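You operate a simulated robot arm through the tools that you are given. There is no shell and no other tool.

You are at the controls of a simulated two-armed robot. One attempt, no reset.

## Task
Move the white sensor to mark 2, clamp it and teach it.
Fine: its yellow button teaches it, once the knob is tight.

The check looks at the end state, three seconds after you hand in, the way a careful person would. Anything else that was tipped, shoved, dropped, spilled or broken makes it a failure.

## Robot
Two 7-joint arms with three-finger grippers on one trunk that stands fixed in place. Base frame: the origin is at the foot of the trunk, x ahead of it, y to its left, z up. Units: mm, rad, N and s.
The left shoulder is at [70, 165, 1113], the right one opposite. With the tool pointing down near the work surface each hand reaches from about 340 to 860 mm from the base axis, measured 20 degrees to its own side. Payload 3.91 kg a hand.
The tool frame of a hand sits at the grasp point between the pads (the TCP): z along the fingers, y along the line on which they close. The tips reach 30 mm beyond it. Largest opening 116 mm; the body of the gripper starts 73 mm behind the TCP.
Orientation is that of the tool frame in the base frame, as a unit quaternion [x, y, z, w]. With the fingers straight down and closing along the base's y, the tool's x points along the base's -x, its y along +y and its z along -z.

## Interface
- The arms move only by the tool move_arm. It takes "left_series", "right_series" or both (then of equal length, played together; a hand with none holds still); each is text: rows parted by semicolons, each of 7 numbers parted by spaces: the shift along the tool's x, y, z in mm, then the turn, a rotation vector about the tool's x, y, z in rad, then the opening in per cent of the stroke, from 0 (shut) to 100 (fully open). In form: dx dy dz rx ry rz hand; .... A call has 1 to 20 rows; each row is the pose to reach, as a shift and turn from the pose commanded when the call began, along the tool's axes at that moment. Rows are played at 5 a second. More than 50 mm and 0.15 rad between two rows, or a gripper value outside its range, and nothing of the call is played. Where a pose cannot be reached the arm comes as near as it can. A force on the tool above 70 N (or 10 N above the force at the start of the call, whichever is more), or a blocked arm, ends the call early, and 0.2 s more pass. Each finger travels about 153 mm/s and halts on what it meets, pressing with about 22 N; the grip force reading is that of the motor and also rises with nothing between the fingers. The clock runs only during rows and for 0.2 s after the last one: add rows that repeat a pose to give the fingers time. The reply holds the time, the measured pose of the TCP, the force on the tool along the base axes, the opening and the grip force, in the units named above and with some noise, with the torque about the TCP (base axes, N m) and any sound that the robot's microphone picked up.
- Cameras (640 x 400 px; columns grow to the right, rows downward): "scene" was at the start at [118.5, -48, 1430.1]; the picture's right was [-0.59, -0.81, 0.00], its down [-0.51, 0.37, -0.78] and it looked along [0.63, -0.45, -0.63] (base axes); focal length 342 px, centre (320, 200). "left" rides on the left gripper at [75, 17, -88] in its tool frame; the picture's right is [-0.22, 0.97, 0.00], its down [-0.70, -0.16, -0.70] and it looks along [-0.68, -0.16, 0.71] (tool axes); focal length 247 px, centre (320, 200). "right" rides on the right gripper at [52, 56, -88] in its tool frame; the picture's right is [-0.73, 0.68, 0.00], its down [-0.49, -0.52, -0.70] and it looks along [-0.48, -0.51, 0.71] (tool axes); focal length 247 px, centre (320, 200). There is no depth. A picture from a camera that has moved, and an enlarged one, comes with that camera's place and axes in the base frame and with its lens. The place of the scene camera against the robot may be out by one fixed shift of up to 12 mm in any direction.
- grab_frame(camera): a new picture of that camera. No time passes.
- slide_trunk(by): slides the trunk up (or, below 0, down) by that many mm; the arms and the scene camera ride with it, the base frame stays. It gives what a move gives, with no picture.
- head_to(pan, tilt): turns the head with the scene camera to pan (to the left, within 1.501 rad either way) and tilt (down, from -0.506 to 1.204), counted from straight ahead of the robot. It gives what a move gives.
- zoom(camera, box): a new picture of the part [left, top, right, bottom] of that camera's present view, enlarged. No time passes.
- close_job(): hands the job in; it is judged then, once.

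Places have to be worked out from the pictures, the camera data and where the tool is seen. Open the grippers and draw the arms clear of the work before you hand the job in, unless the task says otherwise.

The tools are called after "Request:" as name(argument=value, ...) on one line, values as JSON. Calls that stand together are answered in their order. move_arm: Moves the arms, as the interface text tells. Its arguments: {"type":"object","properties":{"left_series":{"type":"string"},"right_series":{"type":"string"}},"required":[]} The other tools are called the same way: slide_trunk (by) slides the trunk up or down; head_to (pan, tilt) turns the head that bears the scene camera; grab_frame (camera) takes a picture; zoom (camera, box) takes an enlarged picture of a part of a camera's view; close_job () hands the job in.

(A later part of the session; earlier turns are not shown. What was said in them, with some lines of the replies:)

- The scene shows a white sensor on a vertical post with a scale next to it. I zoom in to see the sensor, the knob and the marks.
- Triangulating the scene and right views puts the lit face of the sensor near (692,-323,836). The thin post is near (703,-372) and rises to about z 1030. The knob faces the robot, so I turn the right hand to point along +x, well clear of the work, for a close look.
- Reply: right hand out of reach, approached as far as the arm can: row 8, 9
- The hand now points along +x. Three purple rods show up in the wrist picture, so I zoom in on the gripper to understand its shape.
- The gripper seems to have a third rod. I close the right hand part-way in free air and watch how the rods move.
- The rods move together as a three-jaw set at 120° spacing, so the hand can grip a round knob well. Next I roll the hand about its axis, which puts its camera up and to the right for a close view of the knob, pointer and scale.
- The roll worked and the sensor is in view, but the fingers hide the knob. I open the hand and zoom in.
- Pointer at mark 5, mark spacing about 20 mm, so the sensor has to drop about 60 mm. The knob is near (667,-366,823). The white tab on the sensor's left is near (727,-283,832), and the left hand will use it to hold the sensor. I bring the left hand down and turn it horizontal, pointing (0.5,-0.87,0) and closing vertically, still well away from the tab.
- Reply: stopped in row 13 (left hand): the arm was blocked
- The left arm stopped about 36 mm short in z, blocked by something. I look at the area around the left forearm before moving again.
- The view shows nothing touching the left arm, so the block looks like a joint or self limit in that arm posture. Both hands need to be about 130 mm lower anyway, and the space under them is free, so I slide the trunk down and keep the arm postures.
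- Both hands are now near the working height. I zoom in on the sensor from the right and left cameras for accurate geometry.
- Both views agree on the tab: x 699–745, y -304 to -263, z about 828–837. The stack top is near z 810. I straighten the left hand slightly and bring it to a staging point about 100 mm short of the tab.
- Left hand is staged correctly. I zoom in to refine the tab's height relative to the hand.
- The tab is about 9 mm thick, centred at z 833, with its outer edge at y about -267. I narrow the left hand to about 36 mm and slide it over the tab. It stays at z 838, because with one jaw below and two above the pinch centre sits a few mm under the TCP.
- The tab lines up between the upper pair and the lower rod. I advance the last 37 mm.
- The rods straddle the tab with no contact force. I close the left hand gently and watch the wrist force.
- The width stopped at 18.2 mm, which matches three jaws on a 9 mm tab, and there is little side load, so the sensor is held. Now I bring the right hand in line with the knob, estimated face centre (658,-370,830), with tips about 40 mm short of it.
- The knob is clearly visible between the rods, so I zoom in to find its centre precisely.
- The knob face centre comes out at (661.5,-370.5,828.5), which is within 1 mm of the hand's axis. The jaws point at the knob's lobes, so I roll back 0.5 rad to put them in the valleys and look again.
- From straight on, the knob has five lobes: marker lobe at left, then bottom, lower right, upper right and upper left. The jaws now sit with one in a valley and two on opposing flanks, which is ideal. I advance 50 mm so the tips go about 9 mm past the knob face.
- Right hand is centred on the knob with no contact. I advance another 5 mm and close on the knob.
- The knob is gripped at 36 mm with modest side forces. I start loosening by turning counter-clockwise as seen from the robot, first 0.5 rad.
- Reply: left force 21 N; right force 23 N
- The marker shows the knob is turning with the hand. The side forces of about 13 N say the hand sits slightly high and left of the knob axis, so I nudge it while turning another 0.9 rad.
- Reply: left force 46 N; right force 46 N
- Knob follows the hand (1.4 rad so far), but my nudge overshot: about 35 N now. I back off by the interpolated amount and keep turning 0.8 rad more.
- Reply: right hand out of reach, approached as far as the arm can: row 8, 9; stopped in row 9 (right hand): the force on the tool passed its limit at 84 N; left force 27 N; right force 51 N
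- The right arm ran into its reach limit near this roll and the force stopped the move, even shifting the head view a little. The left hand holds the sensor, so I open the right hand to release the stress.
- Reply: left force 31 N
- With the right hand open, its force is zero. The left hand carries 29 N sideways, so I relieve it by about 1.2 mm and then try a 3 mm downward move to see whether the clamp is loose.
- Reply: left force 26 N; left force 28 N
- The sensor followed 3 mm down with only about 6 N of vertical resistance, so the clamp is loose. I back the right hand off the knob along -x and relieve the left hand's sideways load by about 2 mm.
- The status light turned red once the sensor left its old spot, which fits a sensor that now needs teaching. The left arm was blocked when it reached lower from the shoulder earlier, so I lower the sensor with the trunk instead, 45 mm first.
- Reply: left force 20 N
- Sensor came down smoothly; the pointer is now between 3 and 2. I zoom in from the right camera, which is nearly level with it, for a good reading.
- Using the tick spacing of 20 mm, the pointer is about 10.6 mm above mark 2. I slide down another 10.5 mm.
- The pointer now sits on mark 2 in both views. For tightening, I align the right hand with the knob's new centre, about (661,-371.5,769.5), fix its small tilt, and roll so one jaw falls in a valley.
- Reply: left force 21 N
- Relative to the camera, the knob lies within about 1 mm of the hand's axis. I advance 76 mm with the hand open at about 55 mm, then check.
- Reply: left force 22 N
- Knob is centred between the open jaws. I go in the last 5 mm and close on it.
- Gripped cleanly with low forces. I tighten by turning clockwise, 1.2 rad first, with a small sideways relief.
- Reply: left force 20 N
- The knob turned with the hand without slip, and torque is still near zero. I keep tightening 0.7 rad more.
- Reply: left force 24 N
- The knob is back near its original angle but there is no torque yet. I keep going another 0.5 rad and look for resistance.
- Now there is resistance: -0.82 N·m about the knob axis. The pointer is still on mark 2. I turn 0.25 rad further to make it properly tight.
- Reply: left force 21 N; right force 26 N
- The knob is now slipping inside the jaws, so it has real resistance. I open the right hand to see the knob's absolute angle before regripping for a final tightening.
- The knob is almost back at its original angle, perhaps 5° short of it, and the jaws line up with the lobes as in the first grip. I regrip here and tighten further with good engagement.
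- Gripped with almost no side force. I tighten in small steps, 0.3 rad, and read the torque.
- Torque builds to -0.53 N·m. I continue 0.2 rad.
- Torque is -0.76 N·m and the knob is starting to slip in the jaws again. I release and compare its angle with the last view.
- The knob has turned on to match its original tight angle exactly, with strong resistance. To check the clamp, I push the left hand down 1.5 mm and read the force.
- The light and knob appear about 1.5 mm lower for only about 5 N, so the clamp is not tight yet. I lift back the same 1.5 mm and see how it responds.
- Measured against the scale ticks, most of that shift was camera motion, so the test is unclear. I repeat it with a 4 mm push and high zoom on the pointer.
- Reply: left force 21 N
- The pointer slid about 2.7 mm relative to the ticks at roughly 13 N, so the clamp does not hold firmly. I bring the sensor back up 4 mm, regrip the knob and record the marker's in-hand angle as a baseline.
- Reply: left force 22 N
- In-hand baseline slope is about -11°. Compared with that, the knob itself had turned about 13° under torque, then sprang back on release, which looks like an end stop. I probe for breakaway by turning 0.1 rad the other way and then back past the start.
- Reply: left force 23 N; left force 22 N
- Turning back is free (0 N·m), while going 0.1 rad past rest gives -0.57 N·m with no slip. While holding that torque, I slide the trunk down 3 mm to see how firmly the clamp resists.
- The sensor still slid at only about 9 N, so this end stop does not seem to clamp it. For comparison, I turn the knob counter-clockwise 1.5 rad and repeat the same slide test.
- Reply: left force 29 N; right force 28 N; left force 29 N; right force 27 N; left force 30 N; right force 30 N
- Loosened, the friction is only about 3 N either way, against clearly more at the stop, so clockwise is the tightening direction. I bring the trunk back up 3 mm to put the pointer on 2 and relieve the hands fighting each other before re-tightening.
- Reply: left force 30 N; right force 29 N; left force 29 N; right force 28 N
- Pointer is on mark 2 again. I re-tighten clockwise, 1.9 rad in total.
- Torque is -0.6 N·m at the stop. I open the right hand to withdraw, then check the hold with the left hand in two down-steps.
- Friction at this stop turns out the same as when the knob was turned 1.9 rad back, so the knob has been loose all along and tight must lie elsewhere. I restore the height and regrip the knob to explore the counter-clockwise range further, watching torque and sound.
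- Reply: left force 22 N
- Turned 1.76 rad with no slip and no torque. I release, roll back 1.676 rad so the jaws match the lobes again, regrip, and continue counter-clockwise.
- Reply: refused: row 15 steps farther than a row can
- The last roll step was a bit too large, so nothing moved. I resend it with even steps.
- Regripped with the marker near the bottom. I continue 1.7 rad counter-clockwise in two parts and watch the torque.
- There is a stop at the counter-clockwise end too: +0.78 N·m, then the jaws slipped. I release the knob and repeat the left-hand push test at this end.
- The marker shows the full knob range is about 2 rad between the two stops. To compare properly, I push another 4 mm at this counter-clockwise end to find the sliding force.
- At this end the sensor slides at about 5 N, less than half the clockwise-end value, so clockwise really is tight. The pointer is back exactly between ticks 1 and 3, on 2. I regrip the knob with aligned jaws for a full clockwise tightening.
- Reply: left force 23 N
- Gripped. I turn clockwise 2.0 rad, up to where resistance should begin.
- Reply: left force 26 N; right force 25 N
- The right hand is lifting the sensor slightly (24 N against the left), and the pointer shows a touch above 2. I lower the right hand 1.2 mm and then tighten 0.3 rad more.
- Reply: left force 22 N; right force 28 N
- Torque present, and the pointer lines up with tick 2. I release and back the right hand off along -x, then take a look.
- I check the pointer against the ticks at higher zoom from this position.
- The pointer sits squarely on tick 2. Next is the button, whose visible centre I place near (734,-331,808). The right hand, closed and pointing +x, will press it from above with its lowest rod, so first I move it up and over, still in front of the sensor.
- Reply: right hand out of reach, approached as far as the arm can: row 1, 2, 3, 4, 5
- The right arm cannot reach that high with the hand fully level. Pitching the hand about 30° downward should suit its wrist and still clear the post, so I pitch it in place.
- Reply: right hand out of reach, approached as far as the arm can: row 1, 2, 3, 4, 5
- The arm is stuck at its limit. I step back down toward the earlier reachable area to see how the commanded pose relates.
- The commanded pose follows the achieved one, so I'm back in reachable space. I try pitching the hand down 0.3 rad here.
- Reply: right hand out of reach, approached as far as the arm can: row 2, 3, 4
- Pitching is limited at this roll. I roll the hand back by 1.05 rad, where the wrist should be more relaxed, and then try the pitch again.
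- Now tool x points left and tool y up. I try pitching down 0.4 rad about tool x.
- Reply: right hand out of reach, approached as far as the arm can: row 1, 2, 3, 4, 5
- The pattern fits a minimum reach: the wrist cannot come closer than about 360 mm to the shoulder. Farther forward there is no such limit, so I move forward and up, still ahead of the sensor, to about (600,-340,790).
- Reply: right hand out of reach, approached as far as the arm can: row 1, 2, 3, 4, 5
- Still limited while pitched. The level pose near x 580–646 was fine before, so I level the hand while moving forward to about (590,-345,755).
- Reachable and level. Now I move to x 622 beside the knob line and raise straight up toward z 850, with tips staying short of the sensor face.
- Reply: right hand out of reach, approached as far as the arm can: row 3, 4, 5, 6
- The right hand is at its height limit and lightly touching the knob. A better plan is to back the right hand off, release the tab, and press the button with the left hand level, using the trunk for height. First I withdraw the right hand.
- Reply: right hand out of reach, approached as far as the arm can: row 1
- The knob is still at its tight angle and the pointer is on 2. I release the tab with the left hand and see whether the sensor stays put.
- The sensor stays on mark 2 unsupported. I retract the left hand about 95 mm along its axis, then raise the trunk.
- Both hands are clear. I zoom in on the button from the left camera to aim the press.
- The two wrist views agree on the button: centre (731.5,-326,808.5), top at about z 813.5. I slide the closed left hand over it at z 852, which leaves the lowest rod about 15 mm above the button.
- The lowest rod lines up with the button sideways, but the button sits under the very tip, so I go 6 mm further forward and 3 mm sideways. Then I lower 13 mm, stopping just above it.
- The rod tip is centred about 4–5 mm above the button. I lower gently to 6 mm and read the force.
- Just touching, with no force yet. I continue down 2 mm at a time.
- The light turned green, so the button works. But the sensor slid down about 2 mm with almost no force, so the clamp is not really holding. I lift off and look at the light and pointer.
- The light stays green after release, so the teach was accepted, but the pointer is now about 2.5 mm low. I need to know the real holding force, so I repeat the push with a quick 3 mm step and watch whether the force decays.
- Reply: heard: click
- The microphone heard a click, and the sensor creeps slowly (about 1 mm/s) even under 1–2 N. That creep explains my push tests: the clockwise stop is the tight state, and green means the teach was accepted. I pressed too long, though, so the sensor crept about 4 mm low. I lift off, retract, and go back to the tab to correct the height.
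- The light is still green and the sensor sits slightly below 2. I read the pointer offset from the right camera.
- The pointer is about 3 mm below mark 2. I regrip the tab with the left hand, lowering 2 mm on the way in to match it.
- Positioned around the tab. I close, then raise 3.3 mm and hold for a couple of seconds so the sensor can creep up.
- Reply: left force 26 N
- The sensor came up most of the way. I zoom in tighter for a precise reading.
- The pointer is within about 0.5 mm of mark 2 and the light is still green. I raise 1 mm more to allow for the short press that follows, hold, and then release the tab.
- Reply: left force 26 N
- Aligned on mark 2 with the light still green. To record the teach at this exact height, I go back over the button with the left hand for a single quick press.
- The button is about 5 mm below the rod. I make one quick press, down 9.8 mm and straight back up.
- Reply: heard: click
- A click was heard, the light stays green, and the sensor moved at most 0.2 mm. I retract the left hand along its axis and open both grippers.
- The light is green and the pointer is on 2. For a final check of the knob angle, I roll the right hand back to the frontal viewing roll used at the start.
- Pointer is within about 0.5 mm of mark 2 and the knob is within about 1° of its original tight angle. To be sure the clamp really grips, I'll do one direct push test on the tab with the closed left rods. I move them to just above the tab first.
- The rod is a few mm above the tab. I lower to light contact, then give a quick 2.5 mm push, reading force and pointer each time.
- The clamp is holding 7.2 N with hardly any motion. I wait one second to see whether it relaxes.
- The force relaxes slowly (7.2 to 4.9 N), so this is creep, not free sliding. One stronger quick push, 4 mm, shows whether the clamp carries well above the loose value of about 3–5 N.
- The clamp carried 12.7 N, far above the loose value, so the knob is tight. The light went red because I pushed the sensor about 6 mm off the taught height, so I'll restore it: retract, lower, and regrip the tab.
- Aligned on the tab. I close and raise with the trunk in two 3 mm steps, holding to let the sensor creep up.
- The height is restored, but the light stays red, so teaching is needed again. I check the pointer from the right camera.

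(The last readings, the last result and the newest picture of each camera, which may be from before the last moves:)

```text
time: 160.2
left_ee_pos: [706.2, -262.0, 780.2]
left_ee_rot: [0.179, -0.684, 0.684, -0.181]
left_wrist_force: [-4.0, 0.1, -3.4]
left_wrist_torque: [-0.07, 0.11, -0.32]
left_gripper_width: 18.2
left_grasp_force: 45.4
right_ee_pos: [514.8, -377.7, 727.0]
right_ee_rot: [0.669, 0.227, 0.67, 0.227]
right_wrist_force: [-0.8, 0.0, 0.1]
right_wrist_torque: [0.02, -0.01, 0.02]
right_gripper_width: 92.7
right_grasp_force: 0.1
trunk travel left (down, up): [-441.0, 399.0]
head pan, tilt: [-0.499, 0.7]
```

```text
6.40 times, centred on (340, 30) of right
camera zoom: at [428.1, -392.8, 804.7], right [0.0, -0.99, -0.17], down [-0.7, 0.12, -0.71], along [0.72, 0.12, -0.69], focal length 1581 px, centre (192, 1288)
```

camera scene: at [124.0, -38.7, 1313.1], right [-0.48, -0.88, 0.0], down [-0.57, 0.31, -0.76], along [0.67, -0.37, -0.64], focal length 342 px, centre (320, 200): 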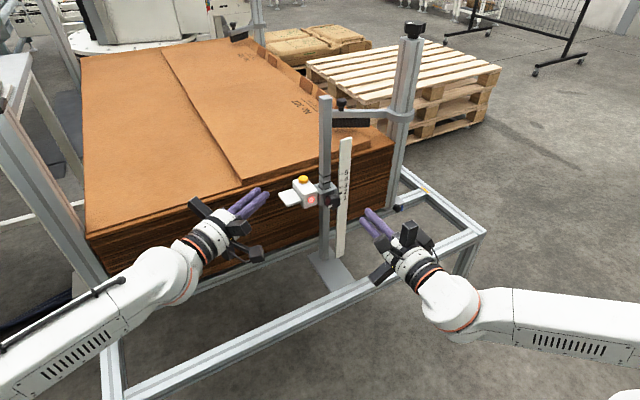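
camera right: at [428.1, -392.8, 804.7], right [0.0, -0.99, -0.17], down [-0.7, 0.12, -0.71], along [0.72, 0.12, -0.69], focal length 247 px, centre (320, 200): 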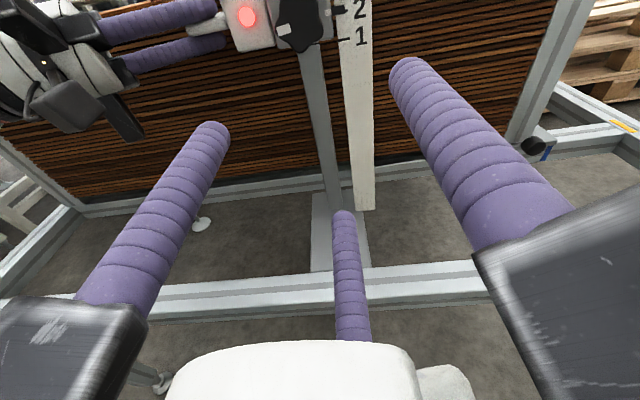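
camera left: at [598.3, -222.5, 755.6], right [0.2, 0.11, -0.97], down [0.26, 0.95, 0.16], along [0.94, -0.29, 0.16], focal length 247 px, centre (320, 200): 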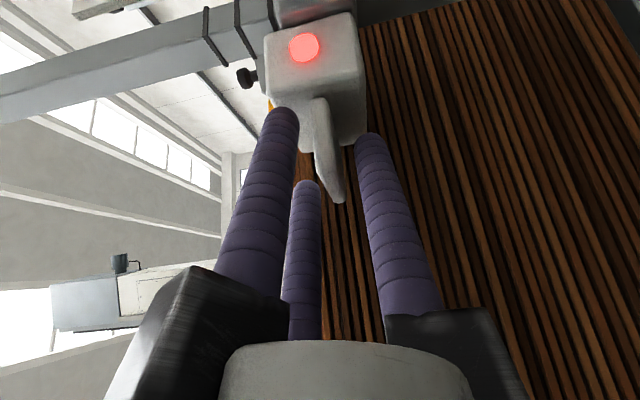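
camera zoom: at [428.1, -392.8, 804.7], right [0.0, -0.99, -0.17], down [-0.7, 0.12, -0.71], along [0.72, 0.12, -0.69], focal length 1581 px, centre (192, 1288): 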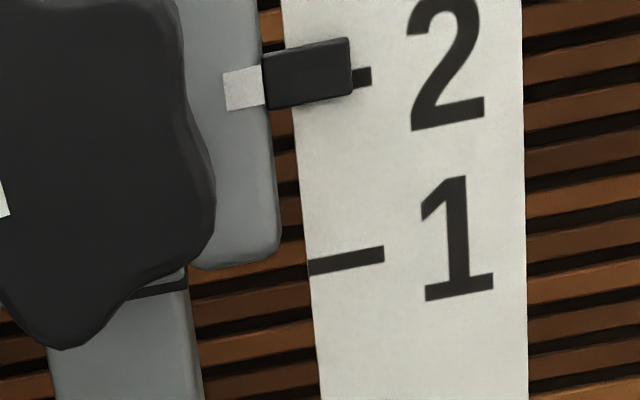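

The pointer is about 1.2 mm above tick 2. I lower the left hand 1 mm and hold, then recheck.

Request:
move_arm(left_series="0 0.5 0 0 0 0 0; 0 1.0 0 0 0 0 0; 0 1.0 0 0 0 0 0; 0 1.0 0 0 0 0 0; 0 1.0 0 0 0 0 0; 0 1.0 0 0 0 0 0; 0 1.0 0 0 0 0 0; 0 1.0 0 0 0 0 0")

Request:
zoom(camera="right", box=[290, 0, 390, 60])

```text
time: 162.0
left_ee_pos: [705.3, -262.1, 778.3]
left_ee_rot: [0.179, -0.683, 0.685, -0.181]
left_wrist_force: [-0.4, 0.6, -2.6]
left_wrist_torque: [-0.11, 0.09, 0.33]
left_gripper_width: 17.8
left_grasp_force: 44.9
right_ee_pos: [515.2, -379.3, 727.0]
right_ee_rot: [0.668, 0.229, 0.67, 0.227]
right_wrist_force: [-0.7, -0.2, -0.1]
right_wrist_torque: [-0.01, 0.0, 0.02]
right_gripper_width: 92.7
right_grasp_force: 0.1
trunk travel left (down, up): [-441.0, 399.0]
head pan, tilt: [-0.499, 0.7]
```

```text
6.40 times, centred on (340, 30) of right
camera zoom: at [428.2, -392.7, 804.6], right [0.0, -0.99, -0.17], down [-0.7, 0.12, -0.71], along [0.72, 0.12, -0.69], focal length 1581 px, centre (192, 1288)
```

zoom: 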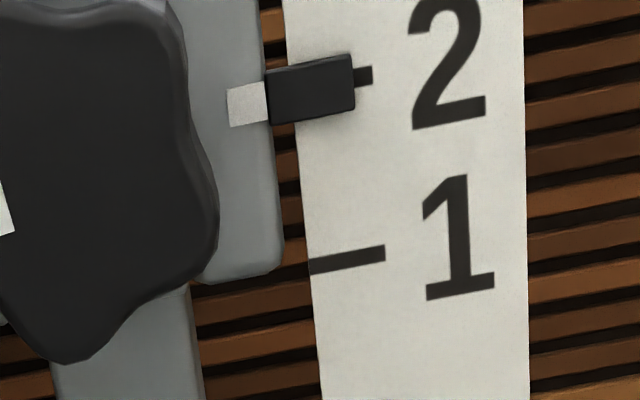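

Now within about 0.3 mm. I nudge up 0.4 mm, release the tab, retract, and raise the trunk for a quick press as before.

Request:
move_arm(left_series="0 -0.4 0 0 0 0 0; 0 -0.4 0 0 0 0 0; 0 -0.4 0 0 0 0 0; 0 -0.4 0 0 0 0 0; 0 -0.4 0 0 0 0 20; 0 -0.4 0 0 0 0 31; 0 -0.4 0 0 0 0 31; 0 -0.4 -25 0 0 0 31; 0 -0.4 -50 0 0 0 31; 0 -0.4 -75 0 0 0 15; 0 -0.4 -95 0 0 0 0; 0 -0.4 -95 0 0 0 0; 0 -0.4 -95 0 0 0 0")

Request:
zoom(camera="right", box=[290, 0, 390, 60])

Request:
slide_trunk(by=76)

```text
time: 164.8
left_ee_pos: [657.6, -178.6, 780.3]
left_ee_rot: [0.179, -0.683, 0.684, -0.181]
left_wrist_force: [-0.6, -0.2, 0.5]
left_wrist_torque: [0.03, 0.02, -0.03]
left_gripper_width: 9.3
left_grasp_force: 21.9
right_ee_pos: [516.3, -378.6, 726.7]
right_ee_rot: [0.668, 0.228, 0.67, 0.227]
right_wrist_force: [1.1, -0.2, 0.3]
right_wrist_torque: [-0.02, 0.01, 0.02]
right_gripper_width: 92.9
right_grasp_force: 0.1
trunk travel left (down, up): [-441.0, 399.0]
head pan, tilt: [-0.499, 0.7]
```

```text
6.40 times, centred on (340, 30) of right
camera zoom: at [428.1, -392.6, 804.8], right [0.0, -0.99, -0.17], down [-0.7, 0.12, -0.71], along [0.72, 0.12, -0.69], focal length 1581 px, centre (192, 1288)
```

zoom: 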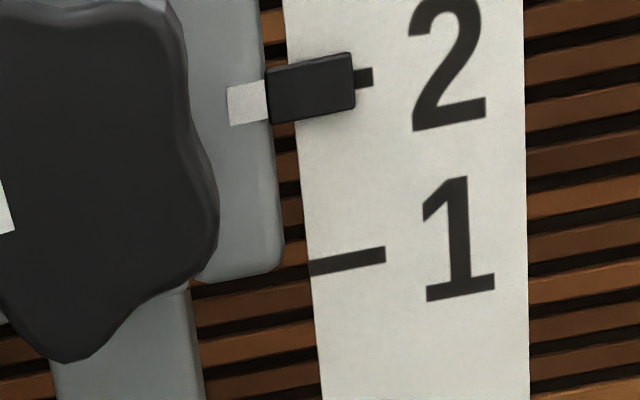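

```text
time: 165.9
left_ee_pos: [658.7, -180.0, 855.0]
left_ee_rot: [0.179, -0.683, 0.684, -0.182]
left_wrist_force: [0.5, 0.7, 0.4]
left_wrist_torque: [-0.02, -0.01, 0.0]
left_gripper_width: 9.2
left_grasp_force: 21.8
right_ee_pos: [515.9, -379.5, 803.1]
right_ee_rot: [0.669, 0.228, 0.67, 0.227]
right_wrist_force: [0.9, 0.4, 1.3]
right_wrist_torque: [0.01, 0.0, 0.02]
right_gripper_width: 93.0
right_grasp_force: 0.1
trunk travel left (down, up): [-517.0, 323.0]
head pan, tilt: [-0.499, 0.7]
```

Pointer is on the mark. I move the left hand over the button at pre-press height.

Request:
move_arm(left_series="2 0 36 0 0 0 0; 4 0 72 0 0 0 0; 6.8 0 108 0 0 0 0; 6.8 0 142.5 0 0 0 0; 6.8 9 142.5 0 0 0 0; 6.8 17 142.5 0 0 0 0; 6.8 17 142.5 0 0 0 0")

Request:
grab_frame(camera="left")

Request:
zoom(camera="right", box=[190, 20, 370, 130])

```text
time: 167.5
left_ee_pos: [721.5, -306.0, 838.4]
left_ee_rot: [-0.179, 0.684, -0.684, 0.18]
left_wrist_force: [0.0, 0.1, -0.2]
left_wrist_torque: [0.0, -0.01, 0.0]
left_gripper_width: 9.4
left_grasp_force: 22.2
right_ee_pos: [515.3, -380.3, 801.9]
right_ee_rot: [0.669, 0.228, 0.67, 0.227]
right_wrist_force: [0.0, -0.2, -0.1]
right_wrist_torque: [0.0, 0.0, 0.0]
right_gripper_width: 92.9
right_grasp_force: 0.1
trunk travel left (down, up): [-517.0, 323.0]
head pan, tilt: [-0.499, 0.7]
```

```text
taken
camera left: at [614.1, -266.9, 821.1], right [0.2, 0.11, -0.97], down [0.26, 0.95, 0.16], along [0.94, -0.29, 0.16], focal length 247 px, centre (320, 200)
```

left: 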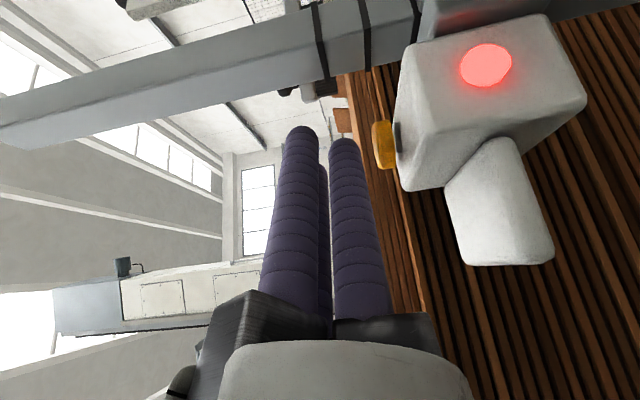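

```text
3.56 times, centred on (280, 75) of right
camera zoom: at [428.0, -392.6, 880.8], right [0.0, -0.99, -0.17], down [-0.7, 0.12, -0.71], along [0.72, 0.12, -0.69], focal length 878 px, centre (462, 644)
```

zoom: 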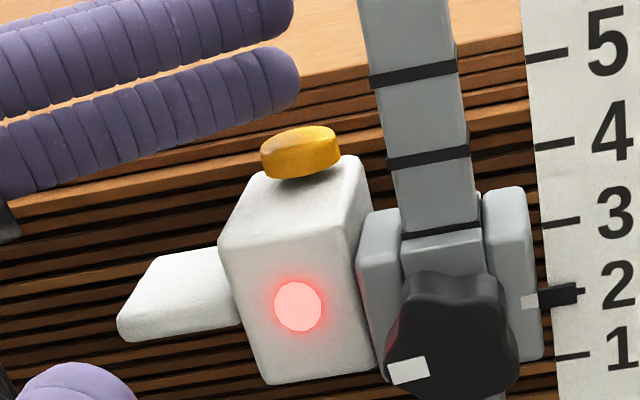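

Same geometry as the previous press. I make the same quick press and come straight back up.

Request:
move_arm(left_series="0 5 0 0 0 0 0; 0 10.2 0 0 0 0 0; 0 2 0 0 0 0 0; 0 -12 0 0 0 0 0; 0 -12 0 0 0 0 0")

Request:
zoom(camera="right", box=[190, 20, 370, 130])

```text
time: 168.7
left_ee_pos: [723.0, -308.0, 851.2]
left_ee_rot: [0.179, -0.683, 0.685, -0.181]
left_wrist_force: [-0.6, 0.3, -0.6]
left_wrist_torque: [0.03, -0.03, 0.0]
left_gripper_width: 9.0
left_grasp_force: 22.4
right_ee_pos: [515.6, -379.7, 802.6]
right_ee_rot: [0.669, 0.228, 0.67, 0.227]
right_wrist_force: [1.0, 0.1, -0.5]
right_wrist_torque: [0.02, -0.03, -0.01]
right_gripper_width: 93.0
right_grasp_force: 0.1
trunk travel left (down, up): [-517.0, 323.0]
head pan, tilt: [-0.499, 0.7]
```

```text
3.56 times, centred on (280, 75) of right
camera zoom: at [428.2, -392.7, 880.7], right [0.0, -0.99, -0.17], down [-0.7, 0.12, -0.71], along [0.72, 0.12, -0.69], focal length 878 px, centre (462, 644)
```

zoom: 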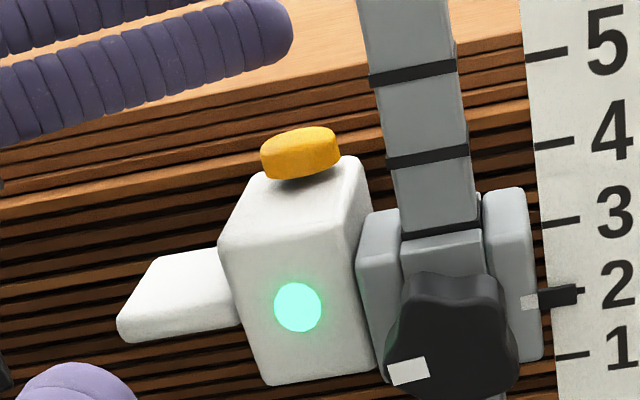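

Green again with no visible shift. I retract the left hand well away and open both grippers.

Request:
move_arm(left_series="-2 -2 -40 0 0 0 0; -4 -2 -80 0 0 0 0; -6.8 -2 -115 0 0 0 0; -6.8 -2 -145 0 0 0 20; -6.8 -2 -180 0 0 0 50; -6.8 -2 -215 0 0 0 80; -6.8 -2 -240 0 0 0 100; -6.8 -2 -240 0 0 0 100; -6.8 -2 -240 0 0 0 100", right_series="0 0 0 0 0 0 80; 0 0 0 0 0 0 80; 0 0 0 0 0 0 80; 0 0 0 0 0 0 100; 0 0 0 0 0 0 100; 0 0 0 0 0 0 100; 0 0 0 0 0 0 100; 0 0 0 0 0 0 100; 0 0 0 0 0 0 100")

Request:
zoom(camera="right", box=[230, 10, 390, 130])

Request:
grab_frame(camera="scene")

```text
time: 170.7
left_ee_pos: [609.6, -92.9, 852.6]
left_ee_rot: [0.179, -0.683, 0.684, -0.18]
left_wrist_force: [-0.7, -0.1, -0.5]
left_wrist_torque: [-0.02, -0.01, -0.01]
left_gripper_width: 115.9
left_grasp_force: 0.1
right_ee_pos: [514.5, -379.2, 803.0]
right_ee_rot: [0.669, 0.227, 0.671, 0.226]
right_wrist_force: [-0.1, 0.7, 0.4]
right_wrist_torque: [-0.05, 0.04, -0.02]
right_gripper_width: 116.1
right_grasp_force: 0.0
trunk travel left (down, up): [-517.0, 323.0]
head pan, tilt: [-0.499, 0.7]
```

```text
3.33 times, centred on (310, 70) of right
camera zoom: at [428.1, -392.5, 880.9], right [0.0, -0.99, -0.17], down [-0.7, 0.12, -0.71], along [0.72, 0.12, -0.69], focal length 823 px, centre (353, 633)
```

zoom: 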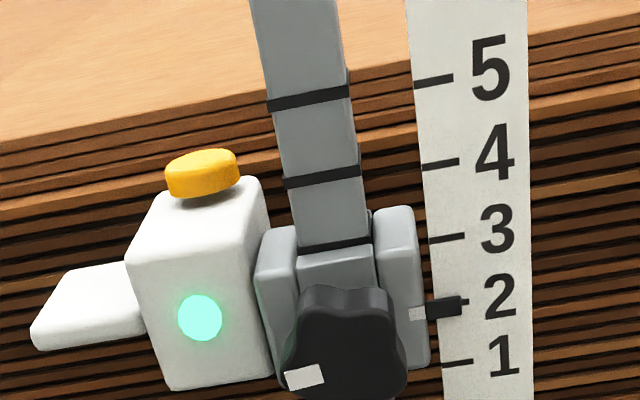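

```text
taken
camera scene: at [123.5, -38.4, 1295.2], right [-0.48, -0.88, 0.0], down [-0.57, 0.31, -0.76], along [0.67, -0.37, -0.64], focal length 342 px, centre (320, 200)
```

scene: 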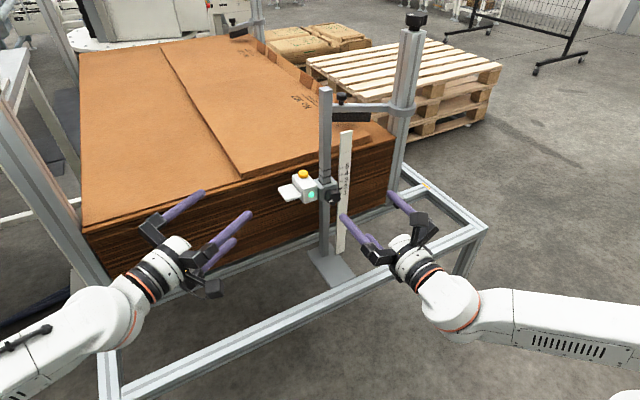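

Final state: pointer on mark 2, knob at its clockwise stop, light green. Both grippers are open and clear, and nothing else in the scene has moved. I hand the job in.

Request:
close_job()

```text
The job is handed in.
```

I moved the white sensor to mark 2, tightened the clamp and taught it, then handed the job in. I don't have the check's verdict. At hand-in:

- **Position:** the pointer was on mark 2, within about 0.5 mm as read from the wrist camera.
- **Clamp:** the knob is at its clockwise stop, within about 1° of where it started. In a direct push test the clamp carried 12.7 N, against roughly 3–5 N with the knob turned back. It still crept slowly under sustained pushes of a few newtons.
- **Teach:** the status light was green after the last button press. My push test knocked the sensor about 6 mm off and turned the light red. I brought the sensor back to mark 2 and taught it again.
- **Arms:** both grippers were open and clear of the work.

- **Is the knob tight?** I inferred that clockwise is the tight direction from those push tests. Nothing in the readings confirmed it directly, and the light turning green may not depend on the knob.
- **Did anything else move?** The final scene picture showed nothing else displaced. During the first loosening, the right arm's force peaked at 84 N at its reach limit before it stopped.
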